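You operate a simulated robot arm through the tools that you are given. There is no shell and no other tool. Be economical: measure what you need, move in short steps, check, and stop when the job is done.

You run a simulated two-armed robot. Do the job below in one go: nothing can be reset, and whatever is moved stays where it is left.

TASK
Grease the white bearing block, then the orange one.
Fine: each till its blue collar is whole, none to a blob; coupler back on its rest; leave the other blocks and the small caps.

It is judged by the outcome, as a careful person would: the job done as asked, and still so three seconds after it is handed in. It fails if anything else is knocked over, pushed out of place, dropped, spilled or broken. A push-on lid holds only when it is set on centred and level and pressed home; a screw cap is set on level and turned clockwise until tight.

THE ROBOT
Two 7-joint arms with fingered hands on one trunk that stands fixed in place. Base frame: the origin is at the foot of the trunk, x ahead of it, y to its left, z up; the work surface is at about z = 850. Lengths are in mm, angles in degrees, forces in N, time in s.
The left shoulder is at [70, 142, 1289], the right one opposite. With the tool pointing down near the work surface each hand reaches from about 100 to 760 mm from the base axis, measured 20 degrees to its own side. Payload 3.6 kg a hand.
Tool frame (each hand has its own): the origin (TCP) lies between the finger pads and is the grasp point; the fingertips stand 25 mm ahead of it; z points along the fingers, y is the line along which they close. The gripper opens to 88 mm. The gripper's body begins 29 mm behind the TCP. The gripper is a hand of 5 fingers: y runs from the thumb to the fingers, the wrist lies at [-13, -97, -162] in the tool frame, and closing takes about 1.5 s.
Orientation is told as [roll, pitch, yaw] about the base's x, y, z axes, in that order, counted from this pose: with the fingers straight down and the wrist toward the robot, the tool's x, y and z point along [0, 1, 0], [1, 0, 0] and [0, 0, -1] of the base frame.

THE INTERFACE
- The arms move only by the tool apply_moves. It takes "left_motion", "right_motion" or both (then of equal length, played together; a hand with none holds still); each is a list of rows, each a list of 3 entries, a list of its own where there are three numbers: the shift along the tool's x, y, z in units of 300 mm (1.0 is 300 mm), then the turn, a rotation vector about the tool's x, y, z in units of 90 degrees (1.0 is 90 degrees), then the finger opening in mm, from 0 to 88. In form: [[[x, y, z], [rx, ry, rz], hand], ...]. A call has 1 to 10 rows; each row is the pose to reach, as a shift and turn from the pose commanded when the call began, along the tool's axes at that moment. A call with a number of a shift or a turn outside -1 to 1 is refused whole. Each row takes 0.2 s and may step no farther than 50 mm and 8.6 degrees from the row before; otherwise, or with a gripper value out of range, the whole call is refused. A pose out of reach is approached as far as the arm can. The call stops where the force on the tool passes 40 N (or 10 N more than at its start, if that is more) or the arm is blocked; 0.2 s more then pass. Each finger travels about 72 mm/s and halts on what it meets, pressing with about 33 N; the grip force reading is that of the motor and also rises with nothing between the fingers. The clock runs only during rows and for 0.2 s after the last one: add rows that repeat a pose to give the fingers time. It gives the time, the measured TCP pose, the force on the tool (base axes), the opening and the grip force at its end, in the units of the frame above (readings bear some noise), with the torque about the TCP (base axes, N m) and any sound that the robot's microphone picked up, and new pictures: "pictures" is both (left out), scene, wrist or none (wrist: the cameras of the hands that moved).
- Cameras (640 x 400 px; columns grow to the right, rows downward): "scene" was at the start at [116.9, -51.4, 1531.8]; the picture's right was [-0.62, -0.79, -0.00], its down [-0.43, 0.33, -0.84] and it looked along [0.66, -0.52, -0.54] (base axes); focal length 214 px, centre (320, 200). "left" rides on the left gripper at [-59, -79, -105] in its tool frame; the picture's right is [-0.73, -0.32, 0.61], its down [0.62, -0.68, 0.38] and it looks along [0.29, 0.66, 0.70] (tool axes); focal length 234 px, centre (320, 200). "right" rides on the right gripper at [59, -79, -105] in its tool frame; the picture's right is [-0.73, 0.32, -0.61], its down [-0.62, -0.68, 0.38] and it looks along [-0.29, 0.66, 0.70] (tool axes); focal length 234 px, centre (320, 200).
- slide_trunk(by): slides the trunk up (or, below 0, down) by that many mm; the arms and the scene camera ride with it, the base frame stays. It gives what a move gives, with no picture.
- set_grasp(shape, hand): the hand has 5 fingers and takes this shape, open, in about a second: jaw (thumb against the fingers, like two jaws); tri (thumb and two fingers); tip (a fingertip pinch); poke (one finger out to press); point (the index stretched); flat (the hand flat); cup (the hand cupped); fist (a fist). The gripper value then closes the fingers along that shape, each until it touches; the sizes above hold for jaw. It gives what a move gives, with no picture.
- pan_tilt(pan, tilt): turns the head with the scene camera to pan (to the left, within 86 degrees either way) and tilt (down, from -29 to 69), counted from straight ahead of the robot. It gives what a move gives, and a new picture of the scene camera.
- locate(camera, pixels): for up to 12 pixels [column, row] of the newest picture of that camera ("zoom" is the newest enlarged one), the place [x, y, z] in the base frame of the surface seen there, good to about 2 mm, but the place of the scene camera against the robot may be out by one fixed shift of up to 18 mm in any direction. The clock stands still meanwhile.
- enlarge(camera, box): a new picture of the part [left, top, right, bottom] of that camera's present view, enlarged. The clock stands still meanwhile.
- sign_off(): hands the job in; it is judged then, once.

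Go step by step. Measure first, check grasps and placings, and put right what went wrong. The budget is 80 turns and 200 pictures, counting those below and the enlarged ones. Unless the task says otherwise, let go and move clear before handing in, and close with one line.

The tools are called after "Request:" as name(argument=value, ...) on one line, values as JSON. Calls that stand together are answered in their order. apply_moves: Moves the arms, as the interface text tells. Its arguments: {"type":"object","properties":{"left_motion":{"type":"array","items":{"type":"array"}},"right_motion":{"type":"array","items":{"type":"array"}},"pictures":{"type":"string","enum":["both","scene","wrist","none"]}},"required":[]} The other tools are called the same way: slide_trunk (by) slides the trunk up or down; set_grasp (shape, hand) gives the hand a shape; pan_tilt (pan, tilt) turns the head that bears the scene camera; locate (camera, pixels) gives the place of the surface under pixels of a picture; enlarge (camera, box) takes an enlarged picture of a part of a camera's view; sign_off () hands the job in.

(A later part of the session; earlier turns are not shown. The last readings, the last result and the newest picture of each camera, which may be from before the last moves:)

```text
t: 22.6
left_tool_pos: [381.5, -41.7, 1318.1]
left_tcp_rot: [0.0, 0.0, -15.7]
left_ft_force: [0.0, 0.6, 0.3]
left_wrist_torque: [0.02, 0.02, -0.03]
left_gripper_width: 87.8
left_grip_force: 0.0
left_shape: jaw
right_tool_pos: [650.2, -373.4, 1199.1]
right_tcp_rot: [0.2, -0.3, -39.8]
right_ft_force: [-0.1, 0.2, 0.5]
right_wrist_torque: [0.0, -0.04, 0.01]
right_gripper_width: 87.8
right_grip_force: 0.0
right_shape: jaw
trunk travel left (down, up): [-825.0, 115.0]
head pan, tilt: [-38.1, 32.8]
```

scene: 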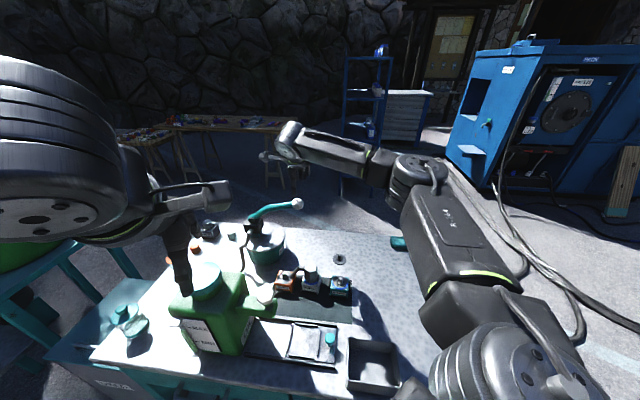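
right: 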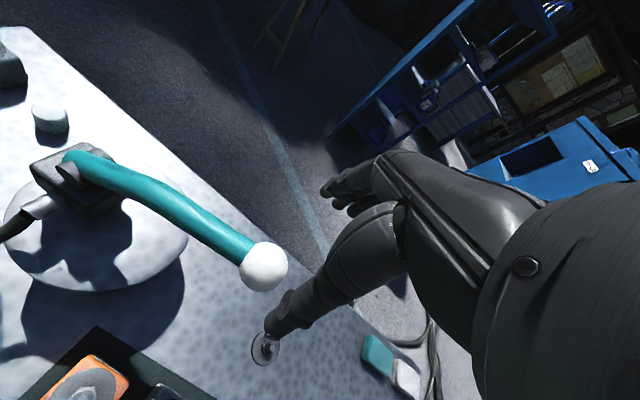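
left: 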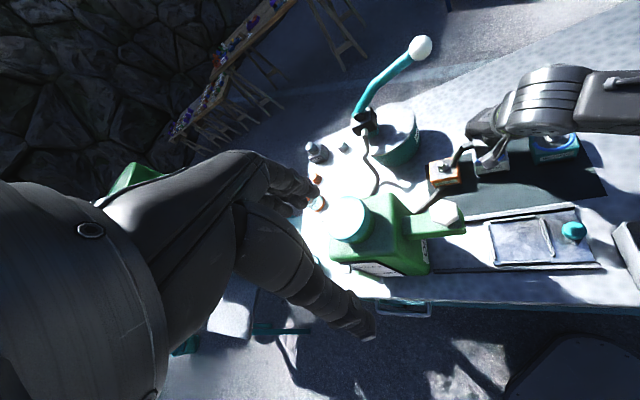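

Request:
apply_moves(right_motion=[[[0, 0, 0.12], [0, 0, 0], 88], [[0, 0, 0.22], [0, 0, 0], 88], [[0, 0, 0.295], [0, 0, 0], 88], [[0, 0, 0.295], [0, 0, 0], 88]], pictures="wrist")

Request:
enlarge(camera="right", box=[180, 140, 400, 340])

```text
t: 23.6
left_tool_pos: [382.5, -42.6, 1318.5]
left_tcp_rot: [0.0, 0.0, -15.7]
left_ft_force: [-0.2, -0.6, -0.2]
left_wrist_torque: [0.0, -0.02, -0.01]
left_gripper_width: 87.8
left_grip_force: 0.1
left_shape: jaw
right_tool_pos: [651.1, -371.7, 1106.8]
right_tcp_rot: [0.2, -0.3, -39.8]
right_ft_force: [0.3, -0.2, 0.0]
right_wrist_torque: [0.0, -0.01, -0.03]
right_gripper_width: 87.8
right_grip_force: 0.1
right_shape: jaw
trunk travel left (down, up): [-825.0, 115.0]
head pan, tilt: [-38.1, 32.8]
```

right: 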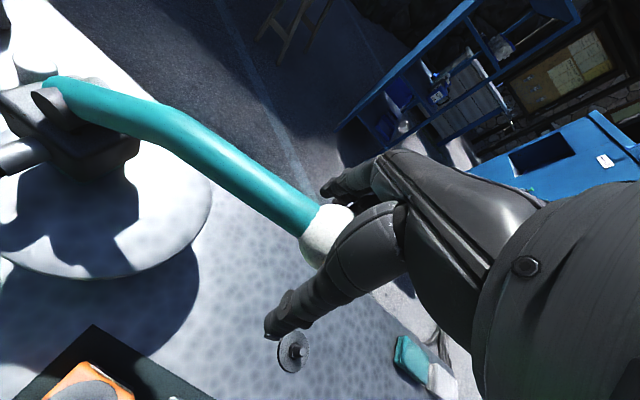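

```text
2.00 times, centred on (290, 240) of right
```

zoom: 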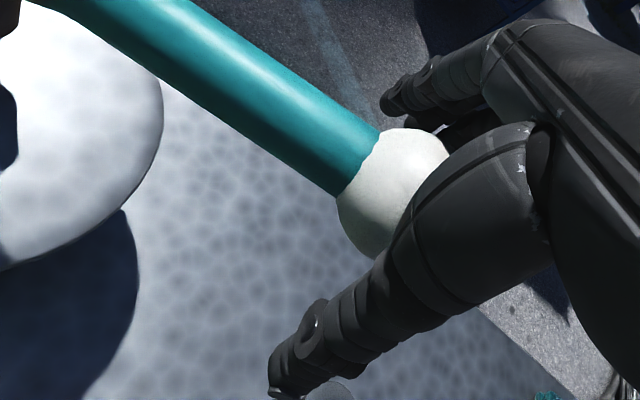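

Knob is between fingers with the lever passing clear. Closing on the knob.

Request:
apply_moves(right_motion=[[[0, 0, 0], [0, 0, 0], 65], [[0, 0, 0], [0, 0, 0], 45], [[0, 0, 0], [0, 0, 0], 35], [[0, 0, 0], [0, 0, 0], 32], [[0, 0, 0], [0, 0, 0], 32], [[0, 0, 0], [0, 0, 0], 32]], pictures="wrist")

```text
t: 25.0
left_tool_pos: [382.6, -41.8, 1318.1]
left_tcp_rot: [0.1, -0.1, -15.6]
left_ft_force: [0.1, 0.1, 0.1]
left_wrist_torque: [-0.01, -0.04, 0.01]
left_gripper_width: 87.7
left_grip_force: 0.0
left_shape: jaw
right_tool_pos: [651.7, -372.4, 1107.5]
right_tcp_rot: [0.2, -0.2, -39.8]
right_ft_force: [0.1, -0.3, -0.4]
right_wrist_torque: [-0.04, 0.0, 0.03]
right_gripper_width: 32.3
right_grip_force: 0.0
right_shape: jaw
trunk travel left (down, up): [-825.0, 115.0]
head pan, tilt: [-38.1, 32.8]
```

right: 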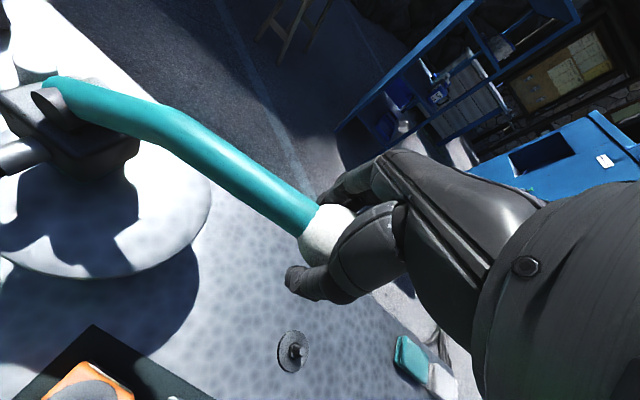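

Request:
apply_moves(right_motion=[[[0, 0, 0], [0, 0, 0], 26], [[0, 0, 0], [0, 0, 0], 22], [[0, 0, 0], [0, 0, 0], 20], [[0, 0, 0], [0, 0, 0], 20]], pictures="none")

Request:
enlarge(camera="right", box=[220, 150, 400, 320])

```text
t: 26.0
left_tool_pos: [383.4, -41.3, 1317.4]
left_tcp_rot: [-0.1, 0.0, -15.6]
left_ft_force: [-1.1, 0.0, -0.8]
left_wrist_torque: [-0.04, -0.03, 0.0]
left_gripper_width: 87.8
left_grip_force: 0.0
left_shape: jaw
right_tool_pos: [651.6, -369.7, 1104.7]
right_tcp_rot: [0.0, -0.2, -39.8]
right_ft_force: [-9.3, 6.0, -15.4]
right_wrist_torque: [0.03, -0.04, 0.0]
right_gripper_width: 24.0
right_grip_force: 32.8
right_shape: jaw
trunk travel left (down, up): [-825.0, 115.0]
head pan, tilt: [-38.1, 32.8]
```

```text
2.35 times, centred on (310, 235) of right
```

zoom: 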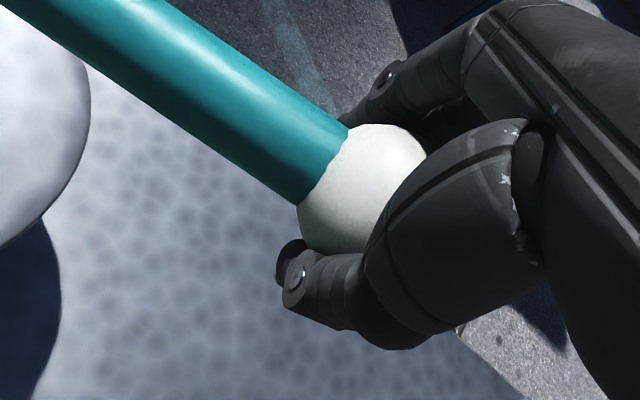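

The fingers cage the knob against the palm. Now a first partial stroke down along the arc, watching forces.

Request:
apply_moves(right_motion=[[[-0.013, 0, 0.033], [0, 0, 0], 22], [[-0.025, 0, 0.065], [0, 0, 0], 22], [[-0.034, 0, 0.098], [0, 0, 0], 22], [[-0.042, 0, 0.13], [0, 0, 0], 22], [[-0.047, 0, 0.163], [0, 0, 0], 22], [[-0.051, 0, 0.197], [0, 0, 0], 22], [[-0.053, 0, 0.225], [0, 0, 0], 22], [[-0.053, 0, 0.253], [0, 0, 0], 22]])

Request:
enlarge(camera="scene", box=[230, 190, 370, 300])

```text
t: 27.8
left_tool_pos: [378.6, -36.8, 1319.4]
left_tcp_rot: [-0.2, -0.2, -15.6]
left_ft_force: [-0.2, -1.2, 0.2]
left_wrist_torque: [-0.02, 0.0, -0.01]
left_gripper_width: 88.0
left_grip_force: 0.0
left_shape: jaw
right_tool_pos: [640.8, -379.9, 1033.7]
right_tcp_rot: [0.1, -0.5, -39.6]
right_ft_force: [-5.1, 15.8, 4.0]
right_wrist_torque: [0.06, -0.04, 0.07]
right_gripper_width: 22.6
right_grip_force: 32.6
right_shape: jaw
trunk travel left (down, up): [-825.0, 115.0]
head pan, tilt: [-38.1, 32.8]
```

scene: 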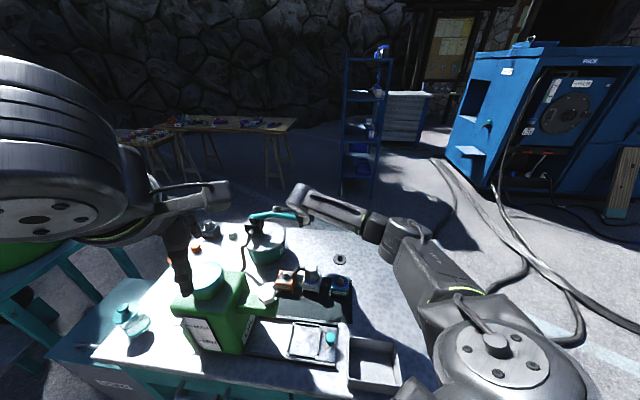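
right: 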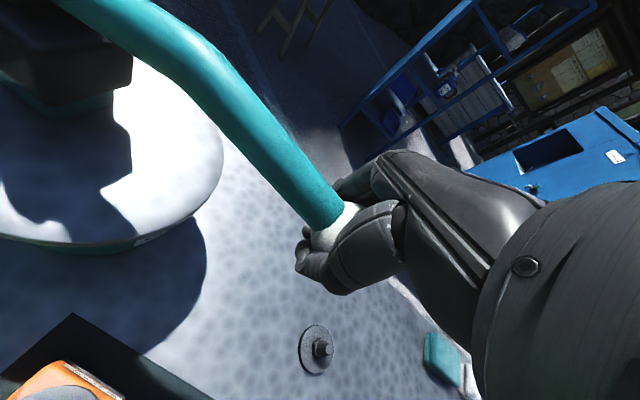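

```text
3.64 times, centred on (300, 245) of scene
```

zoom: 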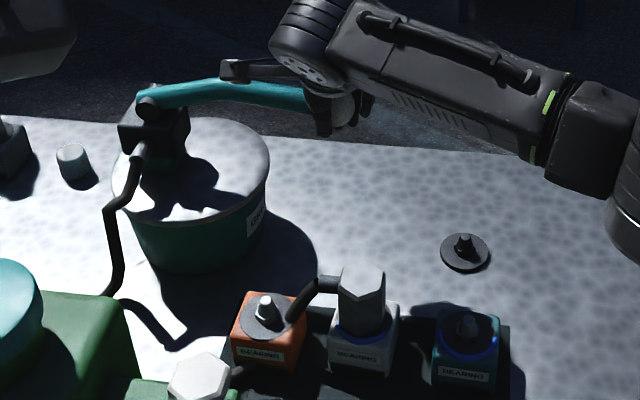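

Lever follows to z≈1034 with the coupler still upright. Checking the white collar up close.

Request:
enlarge(camera="scene", box=[295, 260, 335, 290])

```text
13.33 times, centred on (315, 275) of scene
```

zoom: 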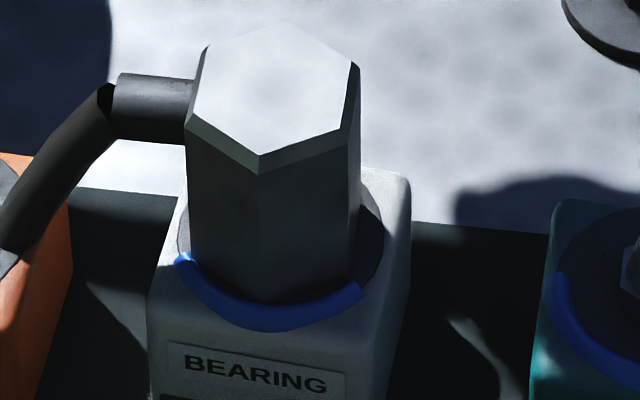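

Collar ends at (185,258) and (360,290) in the zoom, about unchanged. Continuing the downstroke.

Request:
apply_moves(right_motion=[[[0.005, 0, 0.033], [0, 0, 0], 22], [[0.01, 0, 0.067], [0, 0, 0], 22], [[0.018, 0, 0.1], [0, 0, 0], 22], [[0.027, 0, 0.133], [0, 0, 0], 22], [[0.038, 0, 0.163], [0, 0, 0], 22]], pictures="scene")

Request:
enlarge(camera="scene", box=[295, 260, 335, 290])

```text
t: 29.0
left_tool_pos: [380.1, -41.5, 1317.9]
left_tcp_rot: [-0.1, 0.0, -15.7]
left_ft_force: [0.3, 0.1, -1.1]
left_wrist_torque: [-0.02, 0.03, -0.02]
left_gripper_width: 87.8
left_grip_force: 0.1
left_shape: jaw
right_tool_pos: [650.4, -375.8, 983.3]
right_tcp_rot: [0.2, -0.4, -39.8]
right_ft_force: [-5.3, 0.6, 4.4]
right_wrist_torque: [-0.01, -0.18, 0.01]
right_gripper_width: 17.0
right_grip_force: 33.4
right_shape: jaw
trunk travel left (down, up): [-825.0, 115.0]
head pan, tilt: [-38.1, 32.8]
```

scene: 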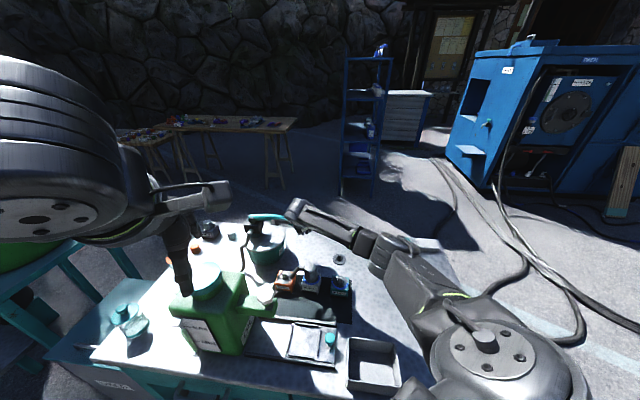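

```text
13.33 times, centred on (315, 275) of scene
```

zoom: 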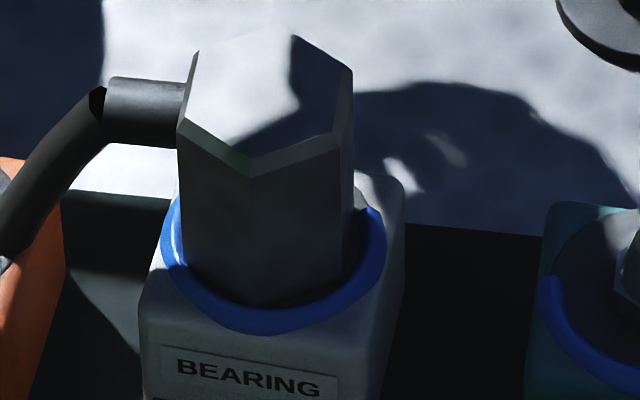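

The full downstroke grew the white collar to ends near (175,200) and (375,205), roughly 2/3. Raising the lever along the arc to complete the stroke.

Request:
apply_moves(right_motion=[[[-0.02, 0, -0.063], [0, 0, 0], 22], [[-0.033, 0, -0.13], [0, 0, 0], 22], [[-0.038, 0, -0.191], [0, 0, 0], 22], [[-0.032, 0, -0.253], [0, 0, 0], 22], [[-0.019, 0, -0.318], [0, 0, 0], 22], [[0.002, 0, -0.383], [0, 0, 0], 22], [[0.015, 0, -0.416], [0, 0, 0], 22], [[0.015, 0, -0.416], [0, 0, 0], 22]], pictures="scene")

Request:
enlarge(camera="scene", box=[295, 260, 335, 290])

```text
t: 30.3
left_tool_pos: [384.4, -40.6, 1316.7]
left_tcp_rot: [-0.2, 0.1, -15.8]
left_ft_force: [0.2, -0.4, -0.6]
left_wrist_torque: [-0.05, -0.01, 0.03]
left_gripper_width: 87.7
left_grip_force: 0.0
left_shape: jaw
right_tool_pos: [650.2, -373.5, 1081.0]
right_tcp_rot: [-0.4, 0.4, -39.5]
right_ft_force: [10.5, 22.0, -13.5]
right_wrist_torque: [-0.64, 0.2, -0.06]
right_gripper_width: 18.5
right_grip_force: 32.8
right_shape: jaw
trunk travel left (down, up): [-825.0, 115.0]
head pan, tilt: [-38.1, 32.8]
stopped in row 6 (right hand): the force on the tool passed its limit at 46 N (the readings are from after the stop); the commanded pose is now the measured one
```

scene: 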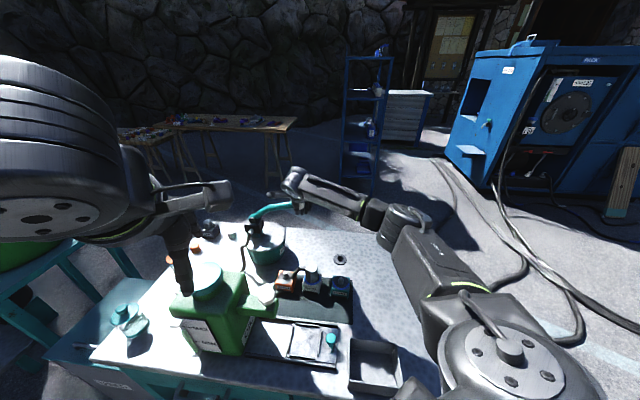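

```text
13.33 times, centred on (315, 275) of scene
```

zoom: 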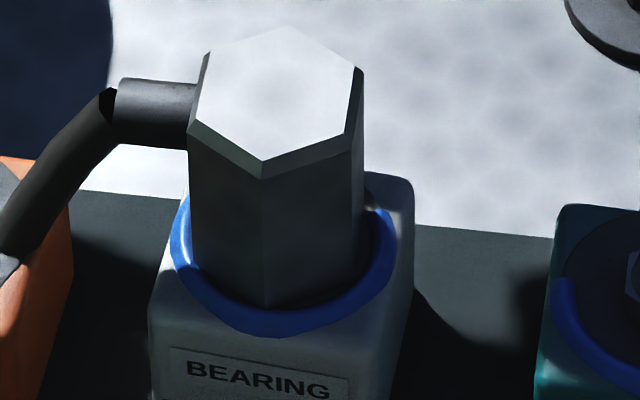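

The upstroke halted at z 1081 with a side load; I need to see how the hand sits on the knob.

Request:
enlarge(camera="right", box=[180, 120, 400, 340])

Request:
enlarge(camera="scene", box=[235, 175, 335, 255])

```text
1.82 times, centred on (290, 230) of right
```

zoom: 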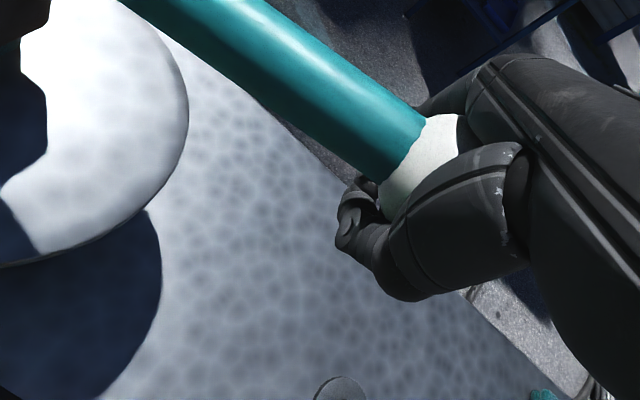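

```text
5.00 times, centred on (285, 215) of scene
```

zoom: 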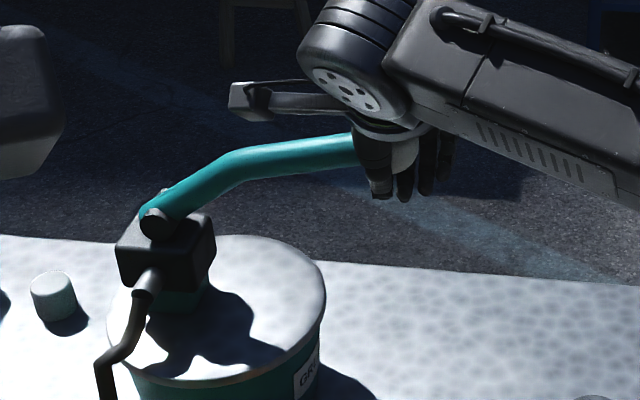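

The knob has ridden deeper toward the palm; lever is close to its top. I'll open the fingers to relieve the load and see whether the lever rises/stays.

Request:
apply_moves(right_motion=[[[0, 0, 0], [0, 0, 0], 35], [[0, 0, 0], [0, 0, 0], 50], [[0, 0, 0], [0, 0, 0], 65], [[0, 0, 0], [0, 0, 0], 80], [[0, 0, 0], [0, 0, 0], 80]], pictures="wrist")

Request:
enlarge(camera="scene", box=[235, 175, 335, 255])

```text
t: 31.5
left_tool_pos: [380.5, -43.6, 1318.3]
left_tcp_rot: [0.0, -0.1, -15.8]
left_ft_force: [-0.1, -0.9, 0.4]
left_wrist_torque: [-0.01, 0.01, -0.03]
left_gripper_width: 87.7
left_grip_force: 0.1
left_shape: jaw
right_tool_pos: [646.6, -380.2, 1082.9]
right_tcp_rot: [-0.1, 0.2, -39.8]
right_ft_force: [0.9, 0.2, 0.0]
right_wrist_torque: [0.0, 0.0, -0.03]
right_gripper_width: 79.8
right_grip_force: 0.1
right_shape: jaw
trunk travel left (down, up): [-825.0, 115.0]
head pan, tilt: [-38.1, 32.8]
```

right: 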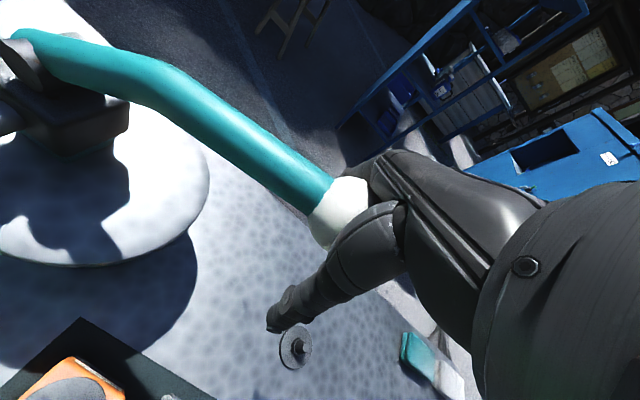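

```text
5.00 times, centred on (285, 215) of scene
```

zoom: 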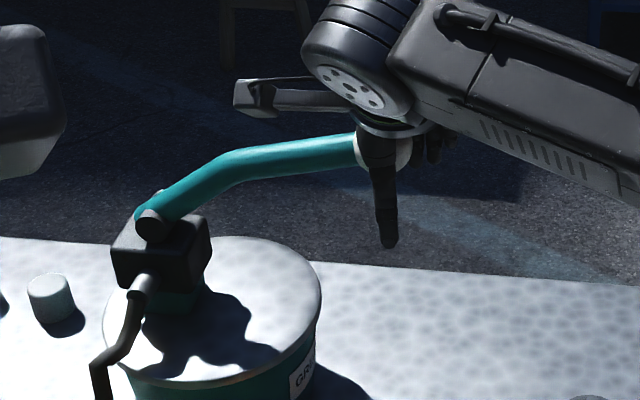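

Request:
apply_moves(right_motion=[[[0, 0, -0.1], [0, 0, 0], 88], [[0, 0, -0.25], [0, 0, 0], 88], [[0, 0, -0.4], [0, 0, 0], 88], [[0, 0, -0.4], [0, 0, 0], 88]], pictures="wrist")

Request:
enlarge(camera="scene", box=[235, 175, 335, 255])

Request:
locate(camera="scene", pixels=[[299, 204], [301, 207], [298, 207]])

```text
t: 32.5
left_tool_pos: [381.7, -43.4, 1319.2]
left_tcp_rot: [0.0, 0.0, -15.7]
left_ft_force: [0.8, 0.4, 0.2]
left_wrist_torque: [-0.02, 0.0, 0.03]
left_gripper_width: 87.8
left_grip_force: 0.2
left_shape: jaw
right_tool_pos: [648.1, -379.6, 1203.1]
right_tcp_rot: [-0.4, 0.2, -39.8]
right_ft_force: [-0.3, 0.7, 0.0]
right_wrist_torque: [0.01, -0.01, 0.02]
right_gripper_width: 87.8
right_grip_force: 0.0
right_shape: jaw
trunk travel left (down, up): [-825.0, 115.0]
head pan, tilt: [-38.1, 32.8]
```

right: 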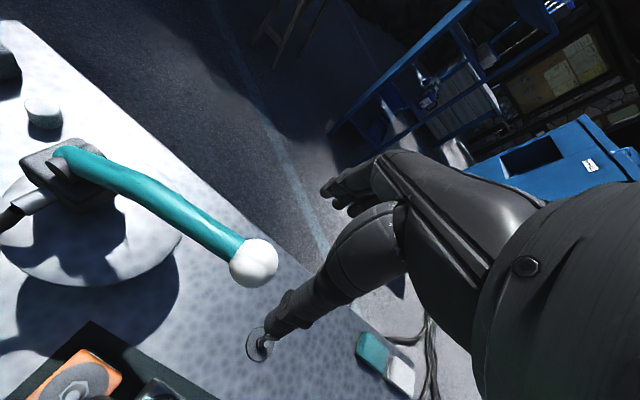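

```text
5.00 times, centred on (285, 215) of scene
```

zoom: 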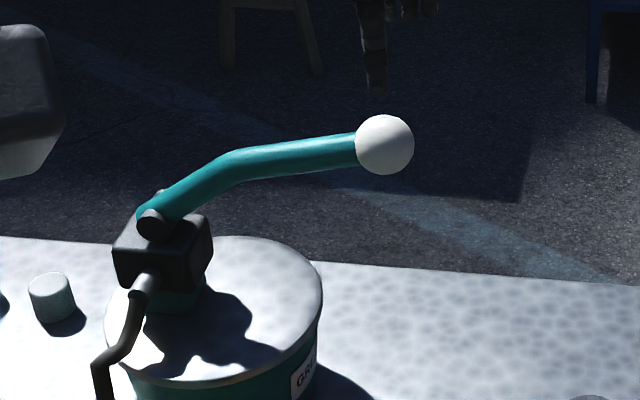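

```text
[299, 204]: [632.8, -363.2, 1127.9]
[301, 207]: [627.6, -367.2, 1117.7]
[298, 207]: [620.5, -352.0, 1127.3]
```

The lever is back at its original top position (298,204), so it returns by itself or was already there. I'll now push with the palm, fingers only loosely guiding, and stop mid-way to see where delivery happens.

Request:
apply_moves(right_motion=[[[0.015, 0, 0.15], [0, 0, 0], 72], [[0.015, 0, 0.3], [0, 0, 0], 60], [[0.012, 0, 0.34], [0, 0, 0], 54], [[-0.002, 0, 0.39], [0, 0, 0], 54], [[-0.012, 0, 0.43], [0, 0, 0], 54], [[-0.022, 0, 0.48], [0, 0, 0], 54], [[-0.03, 0, 0.53], [0, 0, 0], 54], [[-0.034, 0, 0.58], [0, 0, 0], 54], [[-0.034, 0, 0.58], [0, 0, 0], 54]], pictures="none")

Request:
enlarge(camera="scene", box=[235, 175, 335, 255])

Request:
enlarge(camera="scene", box=[295, 260, 335, 290])

```text
t: 34.5
left_tool_pos: [380.9, -42.9, 1319.0]
left_tcp_rot: [0.1, -0.1, -15.7]
left_ft_force: [-1.0, -0.9, -0.2]
left_wrist_torque: [0.02, 0.01, -0.04]
left_gripper_width: 87.8
left_grip_force: 0.1
left_shape: jaw
right_tool_pos: [637.8, -388.1, 1029.7]
right_tcp_rot: [-0.3, 0.2, -39.9]
right_ft_force: [0.6, -4.0, 3.8]
right_wrist_torque: [0.16, -0.03, -0.03]
right_gripper_width: 54.3
right_grip_force: 0.0
right_shape: jaw
trunk travel left (down, up): [-825.0, 115.0]
head pan, tilt: [-38.1, 32.8]
```

```text
5.00 times, centred on (285, 215) of scene
```

zoom: 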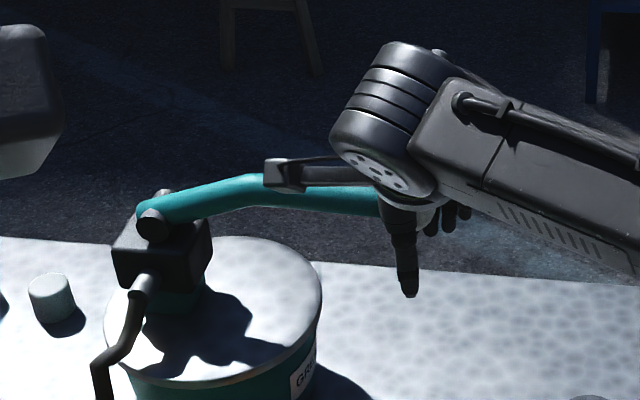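

```text
13.33 times, centred on (315, 275) of scene
```

zoom: 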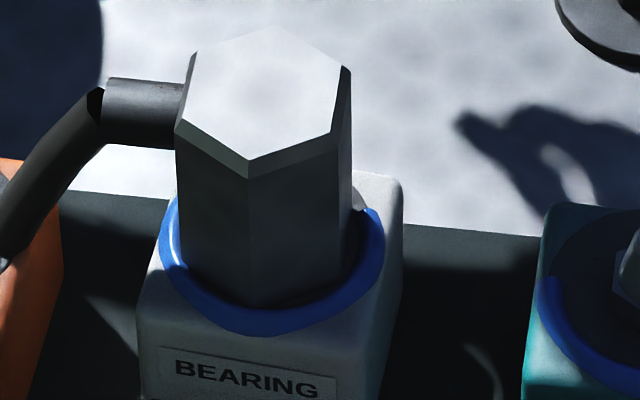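

Palm push works at about 4 N; collar unchanged so far (ends (175,200),(378,207)). Continuing in a smaller increment.

Request:
apply_moves(right_motion=[[[0.002, 0, 0.03], [0, 0, 0], 54], [[0.005, 0, 0.06], [0, 0, 0], 54], [[0.008, 0, 0.085], [0, 0, 0], 54], [[0.008, 0, 0.085], [0, 0, 0], 54]], pictures="none")

Request:
enlarge(camera="scene", box=[295, 260, 335, 290])

```text
t: 35.5
left_tool_pos: [380.6, -43.8, 1319.0]
left_tcp_rot: [0.0, -0.1, -15.8]
left_ft_force: [-0.6, -0.8, -0.3]
left_wrist_torque: [0.0, -0.01, 0.03]
left_gripper_width: 87.7
left_grip_force: 0.0
left_shape: jaw
right_tool_pos: [641.1, -384.3, 1004.4]
right_tcp_rot: [-0.2, 0.3, -39.9]
right_ft_force: [-0.4, -3.7, 4.9]
right_wrist_torque: [0.16, -0.07, -0.04]
right_gripper_width: 54.4
right_grip_force: 0.1
right_shape: jaw
trunk travel left (down, up): [-825.0, 115.0]
head pan, tilt: [-38.1, 32.8]
```

```text
13.33 times, centred on (315, 275) of scene
```

zoom: 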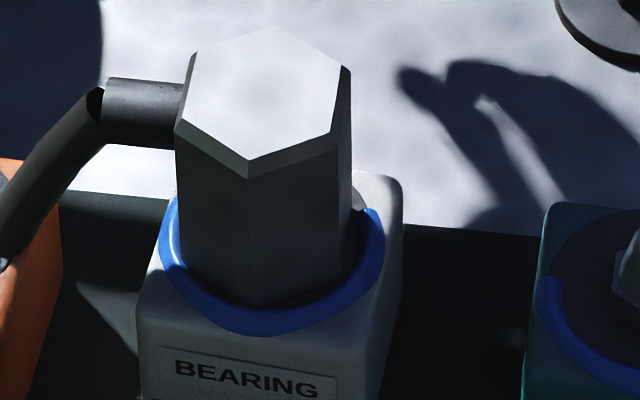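

Request:
apply_moves(right_motion=[[[0.006, 0, 0.025], [0, 0, 0], 54], [[0.012, 0, 0.05], [0, 0, 0], 54], [[0.012, 0, 0.05], [0, 0, 0], 54]], pictures="none")

Request:
enlarge(camera="scene", box=[295, 260, 335, 290])

```text
t: 36.3
left_tool_pos: [380.7, -43.9, 1319.1]
left_tcp_rot: [0.0, -0.1, -15.7]
left_ft_force: [0.0, 0.4, -0.7]
left_wrist_torque: [0.0, -0.02, -0.01]
left_gripper_width: 87.9
left_grip_force: 0.1
left_shape: jaw
right_tool_pos: [641.6, -382.1, 989.1]
right_tcp_rot: [-0.3, 0.1, -39.9]
right_ft_force: [0.5, -5.7, 5.1]
right_wrist_torque: [0.2, -0.03, -0.04]
right_gripper_width: 54.5
right_grip_force: 0.0
right_shape: jaw
trunk travel left (down, up): [-825.0, 115.0]
head pan, tilt: [-38.1, 32.8]
```

```text
13.33 times, centred on (315, 275) of scene
```

zoom: 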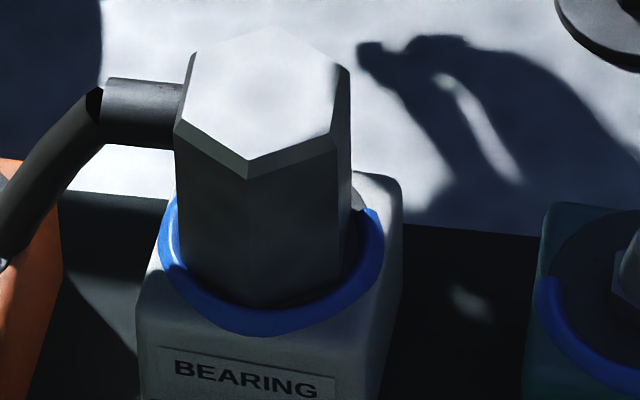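

Request:
apply_moves(right_motion=[[[0.006, 0, 0.02], [0, 0, 0], 54], [[0.011, 0, 0.035], [0, 0, 0], 54], [[0.011, 0, 0.035], [0, 0, 0], 54]], pictures="none")

Request:
enlarge(camera="scene", box=[295, 260, 335, 290])

```text
t: 37.1
left_tool_pos: [380.4, -43.3, 1318.7]
left_tcp_rot: [0.1, -0.1, -15.6]
left_ft_force: [0.5, -0.1, -0.1]
left_wrist_torque: [-0.01, 0.0, 0.0]
left_gripper_width: 88.0
left_grip_force: 0.0
left_shape: jaw
right_tool_pos: [645.0, -381.5, 979.2]
right_tcp_rot: [-0.2, 0.2, -39.9]
right_ft_force: [0.6, -4.7, 4.8]
right_wrist_torque: [0.21, 0.01, 0.01]
right_gripper_width: 54.4
right_grip_force: 0.1
right_shape: jaw
trunk travel left (down, up): [-825.0, 115.0]
head pan, tilt: [-38.1, 32.8]
```

```text
13.33 times, centred on (315, 275) of scene
```

zoom: 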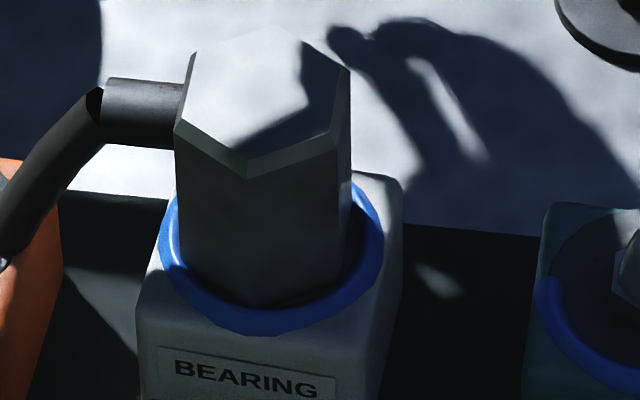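

Between z 989 and 979 a discrete dose was delivered: the right end has advanced behind the hex (352,185). I'll raise the hand, let the lever return, then view the coupler from above to see the hidden side.

Request:
apply_moves(right_motion=[[[-0.03, 0, -0.1], [0, 0, 0], 56], [[-0.03, 0, -0.22], [0, 0, 0], 58], [[-0.02, 0, -0.36], [0, 0, 0], 62], [[0, 0, -0.5], [0, 0, 0], 75], [[0, 0, -0.64], [0, 0, 0], 88], [[0, 0, -0.76], [0, 0, 0], 88], [[-0.14, 0, -0.78], [0, 0, 0], 88], [[-0.27, 0, -0.78], [0, 0, 0], 88], [[-0.37, 0, -0.78], [0, 0, 0], 88], [[-0.37, 0, -0.78], [0, 0, 0], 88]])

```text
t: 39.3
left_tool_pos: [381.8, -42.0, 1317.8]
left_tcp_rot: [-0.1, 0.0, -15.7]
left_ft_force: [0.5, 0.7, 0.0]
left_wrist_torque: [0.01, 0.03, -0.03]
left_gripper_width: 87.9
left_grip_force: 0.0
left_shape: jaw
right_tool_pos: [577.4, -463.6, 1212.7]
right_tcp_rot: [-0.3, 0.2, -40.0]
right_ft_force: [0.5, -0.5, 0.7]
right_wrist_torque: [0.0, -0.01, -0.02]
right_gripper_width: 87.8
right_grip_force: 0.1
right_shape: jaw
trunk travel left (down, up): [-825.0, 115.0]
head pan, tilt: [-38.1, 32.8]
```

scene: 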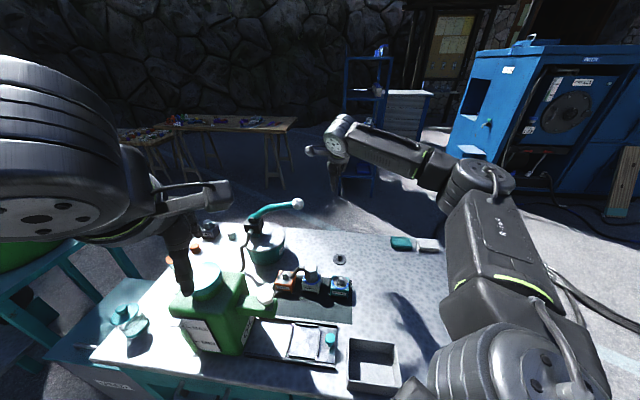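
right: 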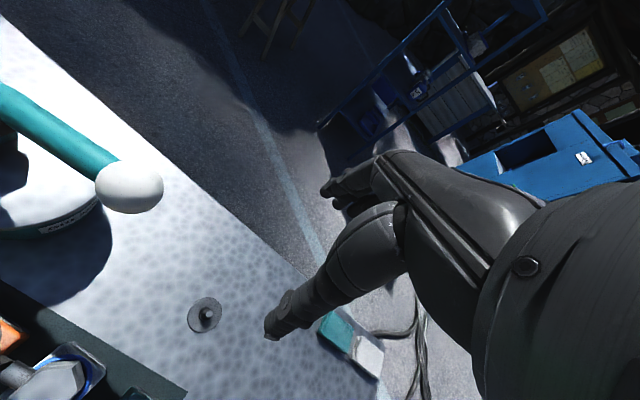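

The lever returned to the top by itself. Coupler is at (60,385) in the wrist view; zooming in.

Request:
enlarge(camera="right", box=[10, 335, 120, 400])

Request:
enlarge(camera="scene", box=[295, 260, 335, 290])

```text
5.82 times, centred on (65, 368) of right
```

zoom: 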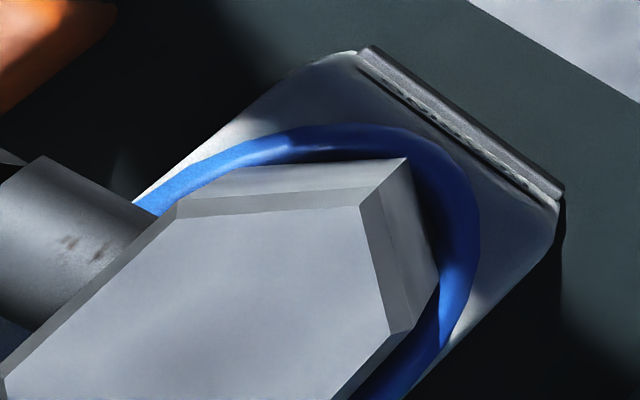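

```text
13.33 times, centred on (315, 275) of scene
```

zoom: 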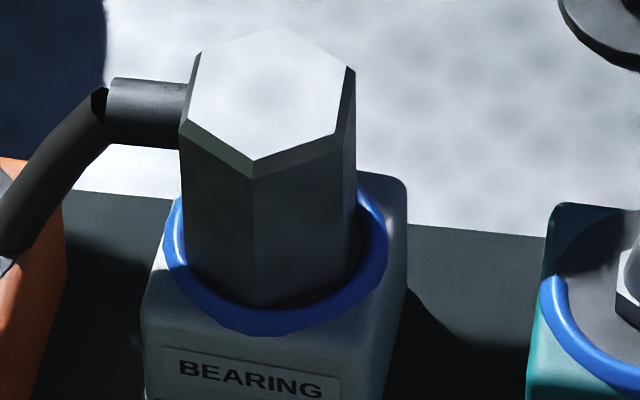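

Request:
apply_moves(right_motion=[[[-0.1, -0.03, 0], [0, 0, 0], 88], [[-0.2, -0.06, 0], [0, 0, 0], 88], [[-0.2, -0.06, 0], [0, 0, 0], 88]], pictures="wrist")

Request:
enlarge(camera="right", box=[40, 270, 160, 380])

```text
t: 40.1
left_tool_pos: [382.3, -42.4, 1319.3]
left_tcp_rot: [-0.2, 0.1, -15.7]
left_ft_force: [0.5, -0.6, -0.1]
left_wrist_torque: [-0.02, 0.01, 0.0]
left_gripper_width: 87.9
left_grip_force: 0.1
left_shape: jaw
right_tool_pos: [523.8, -500.1, 1214.5]
right_tcp_rot: [-0.3, 0.1, -39.9]
right_ft_force: [0.2, -0.1, -0.6]
right_wrist_torque: [0.0, -0.01, 0.04]
right_gripper_width: 87.5
right_grip_force: 0.0
right_shape: jaw
trunk travel left (down, up): [-825.0, 115.0]
head pan, tilt: [-38.1, 32.8]
```

right: 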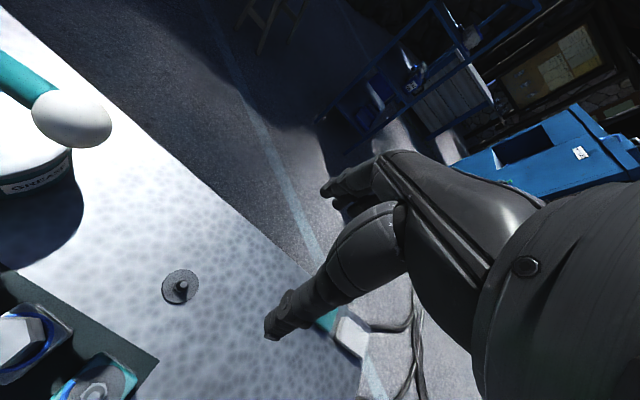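

```text
3.64 times, centred on (100, 325) of right
```

zoom: 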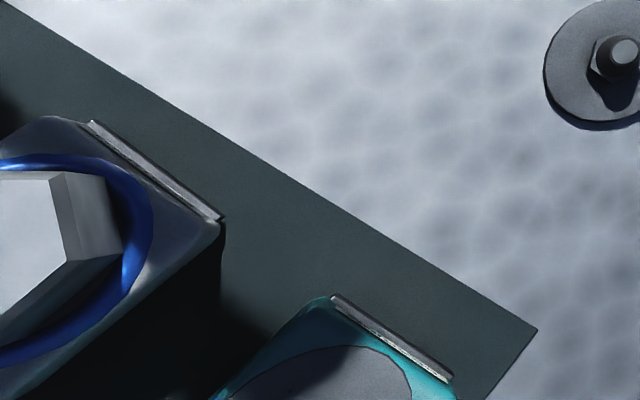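

Request:
enlarge(camera="right", box=[0, 300, 80, 390])

```text
4.44 times, centred on (40, 345) of right
```

zoom: 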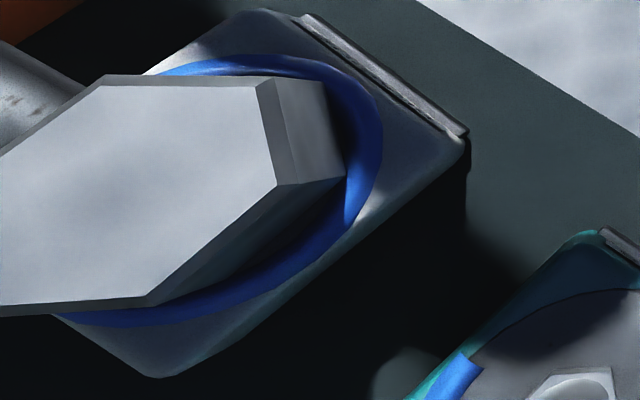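

The white collar is continuous blue on the back too (start ≈1/3, each stroke +1/3 → whole). I'll fetch the coupler: move above it at yaw −14.

Request:
apply_moves(right_motion=[[[0.07, -0.069, 0.095], [0, 0, -0.048], 88], [[0.14, -0.138, 0.189], [0, 0, -0.096], 88], [[0.21, -0.207, 0.284], [0, 0, -0.144], 88], [[0.28, -0.275, 0.378], [0, 0, -0.192], 88], [[0.35, -0.344, 0.473], [0, 0, -0.24], 88], [[0.42, -0.413, 0.567], [0, 0, -0.288], 88], [[0.42, -0.413, 0.567], [0, 0, -0.288], 88]], pictures="wrist")

Request:
enlarge(camera="right", box=[160, 150, 380, 350])

```text
t: 41.7
left_tool_pos: [381.0, -43.1, 1318.4]
left_tcp_rot: [0.1, -0.1, -15.8]
left_ft_force: [-0.4, -0.1, -0.2]
left_wrist_torque: [0.02, 0.02, 0.03]
left_gripper_width: 87.8
left_grip_force: 0.0
left_shape: jaw
right_tool_pos: [505.7, -325.1, 1043.5]
right_tcp_rot: [-0.1, 0.4, -13.8]
right_ft_force: [0.2, -0.6, 0.1]
right_wrist_torque: [0.03, -0.03, 0.03]
right_gripper_width: 87.8
right_grip_force: 0.1
right_shape: jaw
trunk travel left (down, up): [-825.0, 115.0]
head pan, tilt: [-38.1, 32.8]
```

right: 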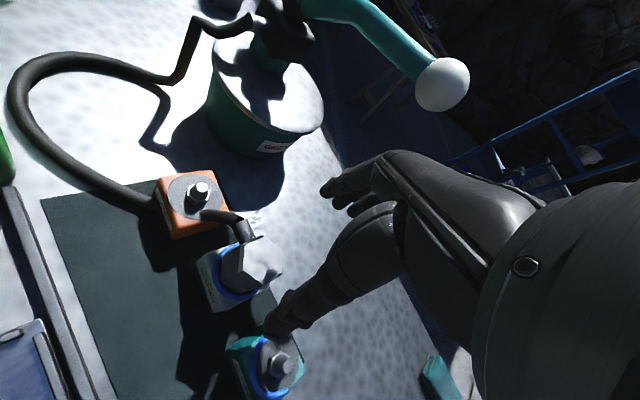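

```text
2.00 times, centred on (270, 250) of right
```

zoom: 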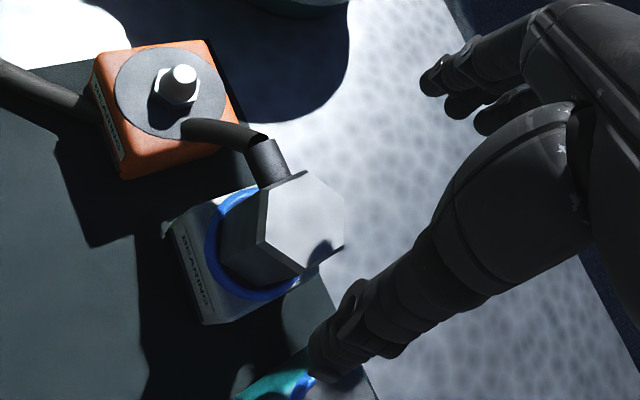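

Request:
locate(camera="zoom", pixels=[[303, 218], [305, 175], [343, 210], [340, 245], [302, 268], [264, 240], [272, 190], [182, 73], [177, 80], [190, 80], [270, 160]])

```text
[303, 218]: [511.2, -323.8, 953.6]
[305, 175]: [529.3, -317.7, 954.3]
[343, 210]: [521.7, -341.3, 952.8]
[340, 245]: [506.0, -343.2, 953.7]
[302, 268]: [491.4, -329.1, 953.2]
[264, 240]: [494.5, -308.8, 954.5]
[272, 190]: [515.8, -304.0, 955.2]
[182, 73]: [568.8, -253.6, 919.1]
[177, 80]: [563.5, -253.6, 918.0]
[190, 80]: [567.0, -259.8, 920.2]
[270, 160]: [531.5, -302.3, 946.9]
```

Request:
apply_moves(right_motion=[[[0.008, 0.013, 0.1], [0, 0, 0], 88], [[0.008, 0.013, 0.22], [0, 0, 0], 80], [[0.008, 0.013, 0.32], [0, 0, 0], 76], [[0.008, 0.013, 0.368], [0, 0, 0], 76], [[0.008, 0.013, 0.368], [0, 0, 0], 60], [[0.008, 0.013, 0.368], [0, 0, 0], 45], [[0.008, 0.013, 0.368], [0, 0, 0], 32], [[0.008, 0.013, 0.368], [0, 0, 0], 22], [[0.008, 0.013, 0.368], [0, 0, 0], 15], [[0.008, 0.013, 0.368], [0, 0, 0], 15]], pictures="wrist")

```text
t: 43.9
left_tool_pos: [382.5, -43.8, 1318.1]
left_tcp_rot: [0.0, 0.1, -15.6]
left_ft_force: [0.3, 0.7, 0.4]
left_wrist_torque: [0.0, 0.0, 0.01]
left_gripper_width: 87.8
left_grip_force: 0.1
left_shape: jaw
right_tool_pos: [510.3, -322.2, 932.5]
right_tcp_rot: [-0.2, 0.4, -14.0]
right_ft_force: [0.0, 0.0, 0.5]
right_wrist_torque: [-0.01, 0.01, -0.01]
right_gripper_width: 34.8
right_grip_force: 33.1
right_shape: jaw
trunk travel left (down, up): [-825.0, 115.0]
head pan, tilt: [-38.1, 32.8]
```

right: 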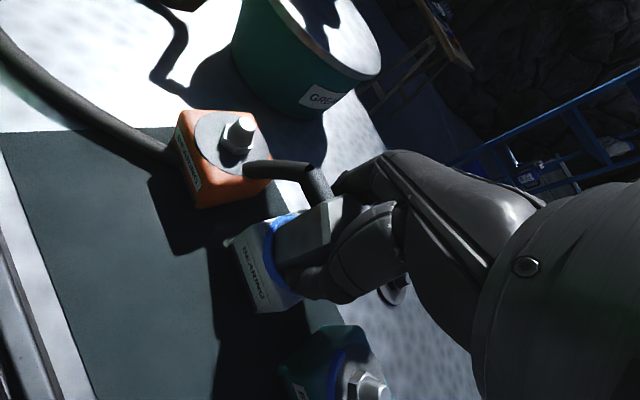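

Gripped (34.8 mm). Lifting 70 mm and inspecting the white collar.

Request:
apply_moves(right_motion=[[[0, 0, -0.03], [0, 0, 0], 15], [[0, 0, -0.1], [0, 0, 0], 15], [[0, 0, -0.18], [0, 0, 0], 15], [[0, 0, -0.235], [0, 0, 0], 15], [[0, 0, -0.235], [0, 0, 0], 15]])

Request:
enlarge(camera="scene", box=[295, 260, 335, 290])

Request:
enlarge(camera="right", box=[190, 210, 310, 320])

```text
t: 45.1
left_tool_pos: [381.1, -42.5, 1318.1]
left_tcp_rot: [0.0, 0.0, -15.7]
left_ft_force: [-0.9, 0.4, 0.0]
left_wrist_torque: [-0.03, 0.02, 0.01]
left_gripper_width: 87.8
left_grip_force: 0.1
left_shape: jaw
right_tool_pos: [511.8, -320.8, 1002.6]
right_tcp_rot: [-0.2, 0.4, -14.0]
right_ft_force: [1.0, 0.1, -0.9]
right_wrist_torque: [-0.01, -0.01, 0.02]
right_gripper_width: 34.7
right_grip_force: 33.0
right_shape: jaw
trunk travel left (down, up): [-825.0, 115.0]
head pan, tilt: [-38.1, 32.8]
```

scene: 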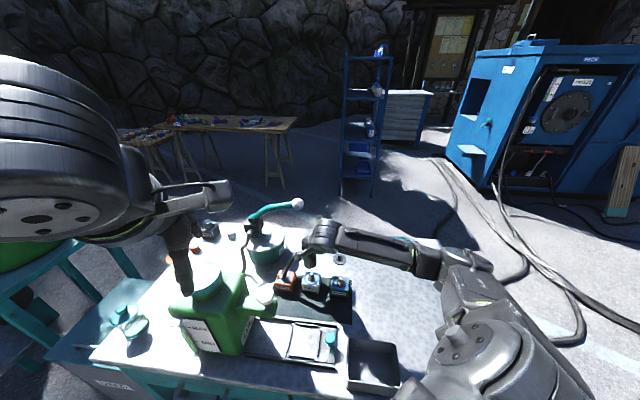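
right: 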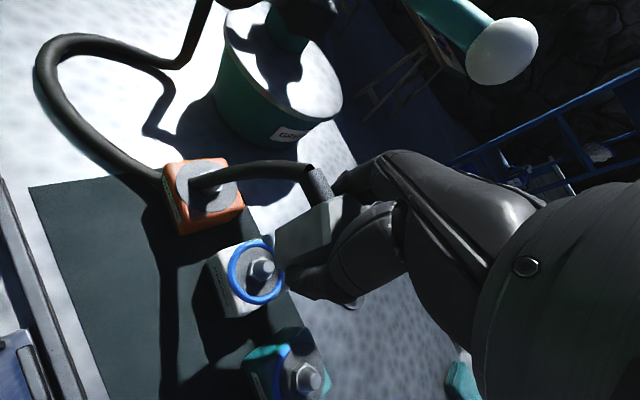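

```text
13.33 times, centred on (315, 275) of scene
```

zoom: 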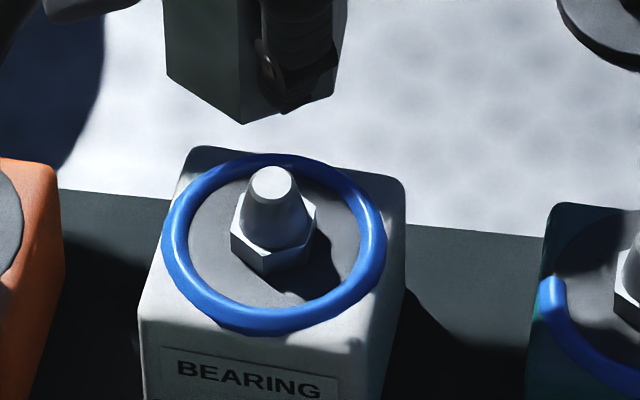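

```text
3.64 times, centred on (250, 265) of right
```

zoom: 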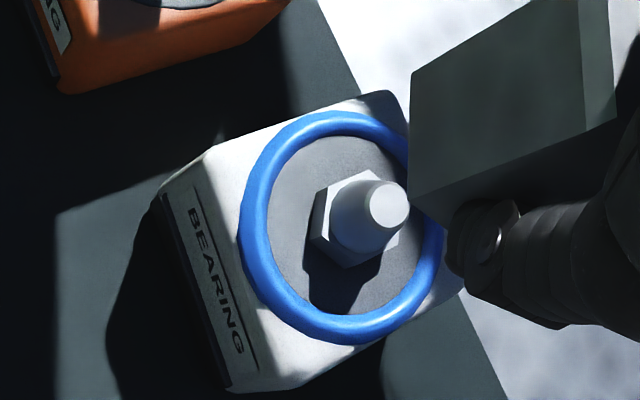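

White collar is a complete ring, no blob. Moving the coupler over the orange nipple (shift +56.7, +67.4).

Request:
apply_moves(right_motion=[[[0.088, 0.043, 0], [0, 0, 0], 15], [[0.176, 0.086, 0], [0, 0, 0], 15], [[0.264, 0.129, 0], [0, 0, 0], 15], [[0.264, 0.129, 0], [0, 0, 0], 15]])

Request:
enlarge(camera="right", box=[190, 210, 310, 320])

Request:
enlarge(camera="scene", box=[265, 240, 325, 290])

```text
t: 46.1
left_tool_pos: [382.3, -44.8, 1319.1]
left_tcp_rot: [0.0, -0.1, -15.7]
left_ft_force: [-0.2, 0.4, -0.6]
left_wrist_torque: [-0.04, 0.0, 0.01]
left_gripper_width: 88.0
left_grip_force: 0.1
left_shape: jaw
right_tool_pos: [568.9, -252.9, 1002.2]
right_tcp_rot: [-0.2, 0.4, -14.0]
right_ft_force: [-0.3, -0.8, -1.3]
right_wrist_torque: [0.02, 0.0, -0.02]
right_gripper_width: 34.4
right_grip_force: 33.4
right_shape: jaw
trunk travel left (down, up): [-825.0, 115.0]
head pan, tilt: [-38.1, 32.8]
```

scene: 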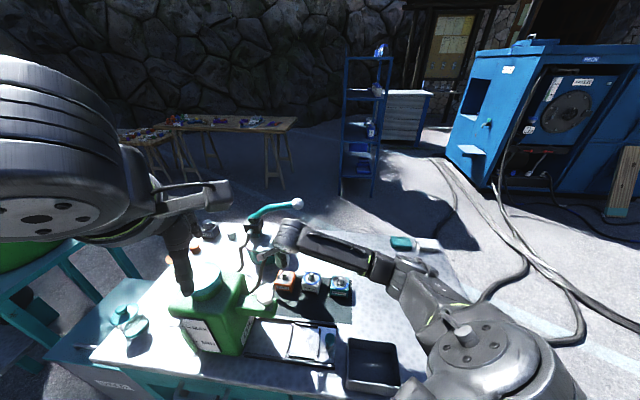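
right: 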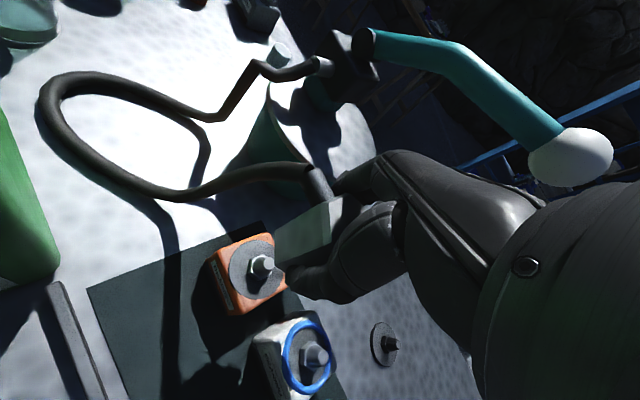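

```text
3.64 times, centred on (250, 265) of right
```

zoom: 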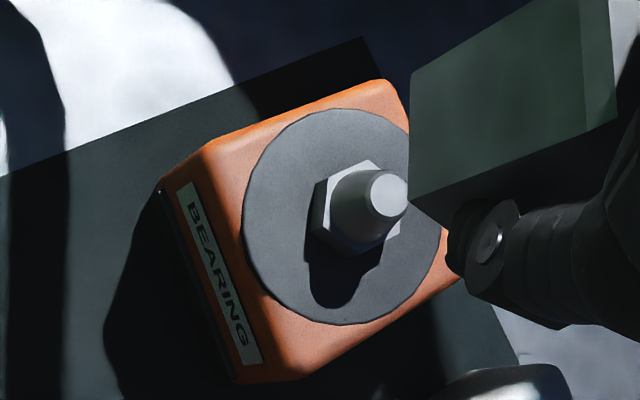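

```text
8.00 times, centred on (295, 265) of scene
```

zoom: 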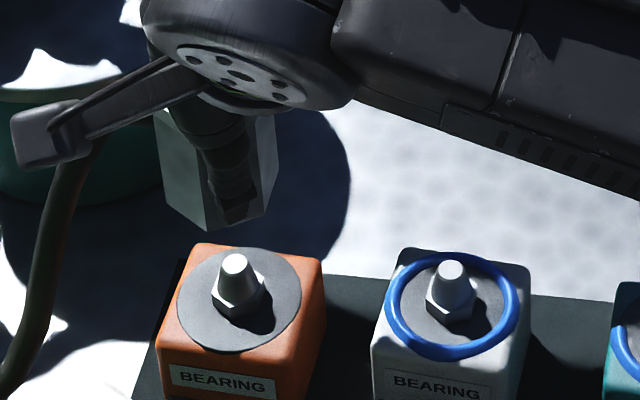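

Request:
enlarge(camera="right", box=[240, 235, 290, 285])

```text
8.00 times, centred on (265, 260) of right
```

zoom: 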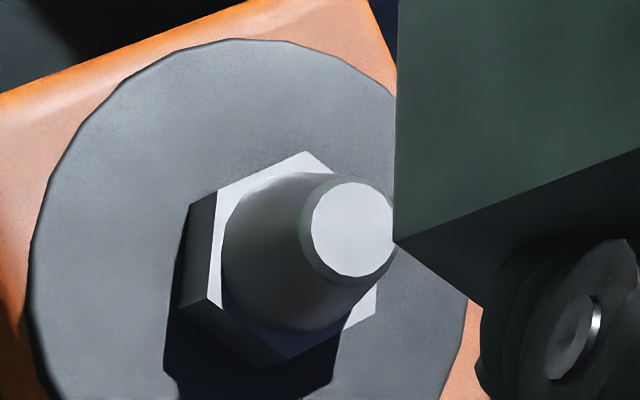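

Request:
locate(camera="zoom", pixels=[[352, 228], [335, 215], [370, 215], [335, 245], [370, 245], [352, 200], [352, 262], [400, 240], [398, 120]])

```text
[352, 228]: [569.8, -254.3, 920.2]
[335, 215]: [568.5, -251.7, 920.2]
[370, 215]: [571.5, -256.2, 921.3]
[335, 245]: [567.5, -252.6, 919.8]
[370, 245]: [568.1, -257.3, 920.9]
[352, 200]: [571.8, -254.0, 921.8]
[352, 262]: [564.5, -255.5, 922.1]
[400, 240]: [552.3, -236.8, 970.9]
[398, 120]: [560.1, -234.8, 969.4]
```

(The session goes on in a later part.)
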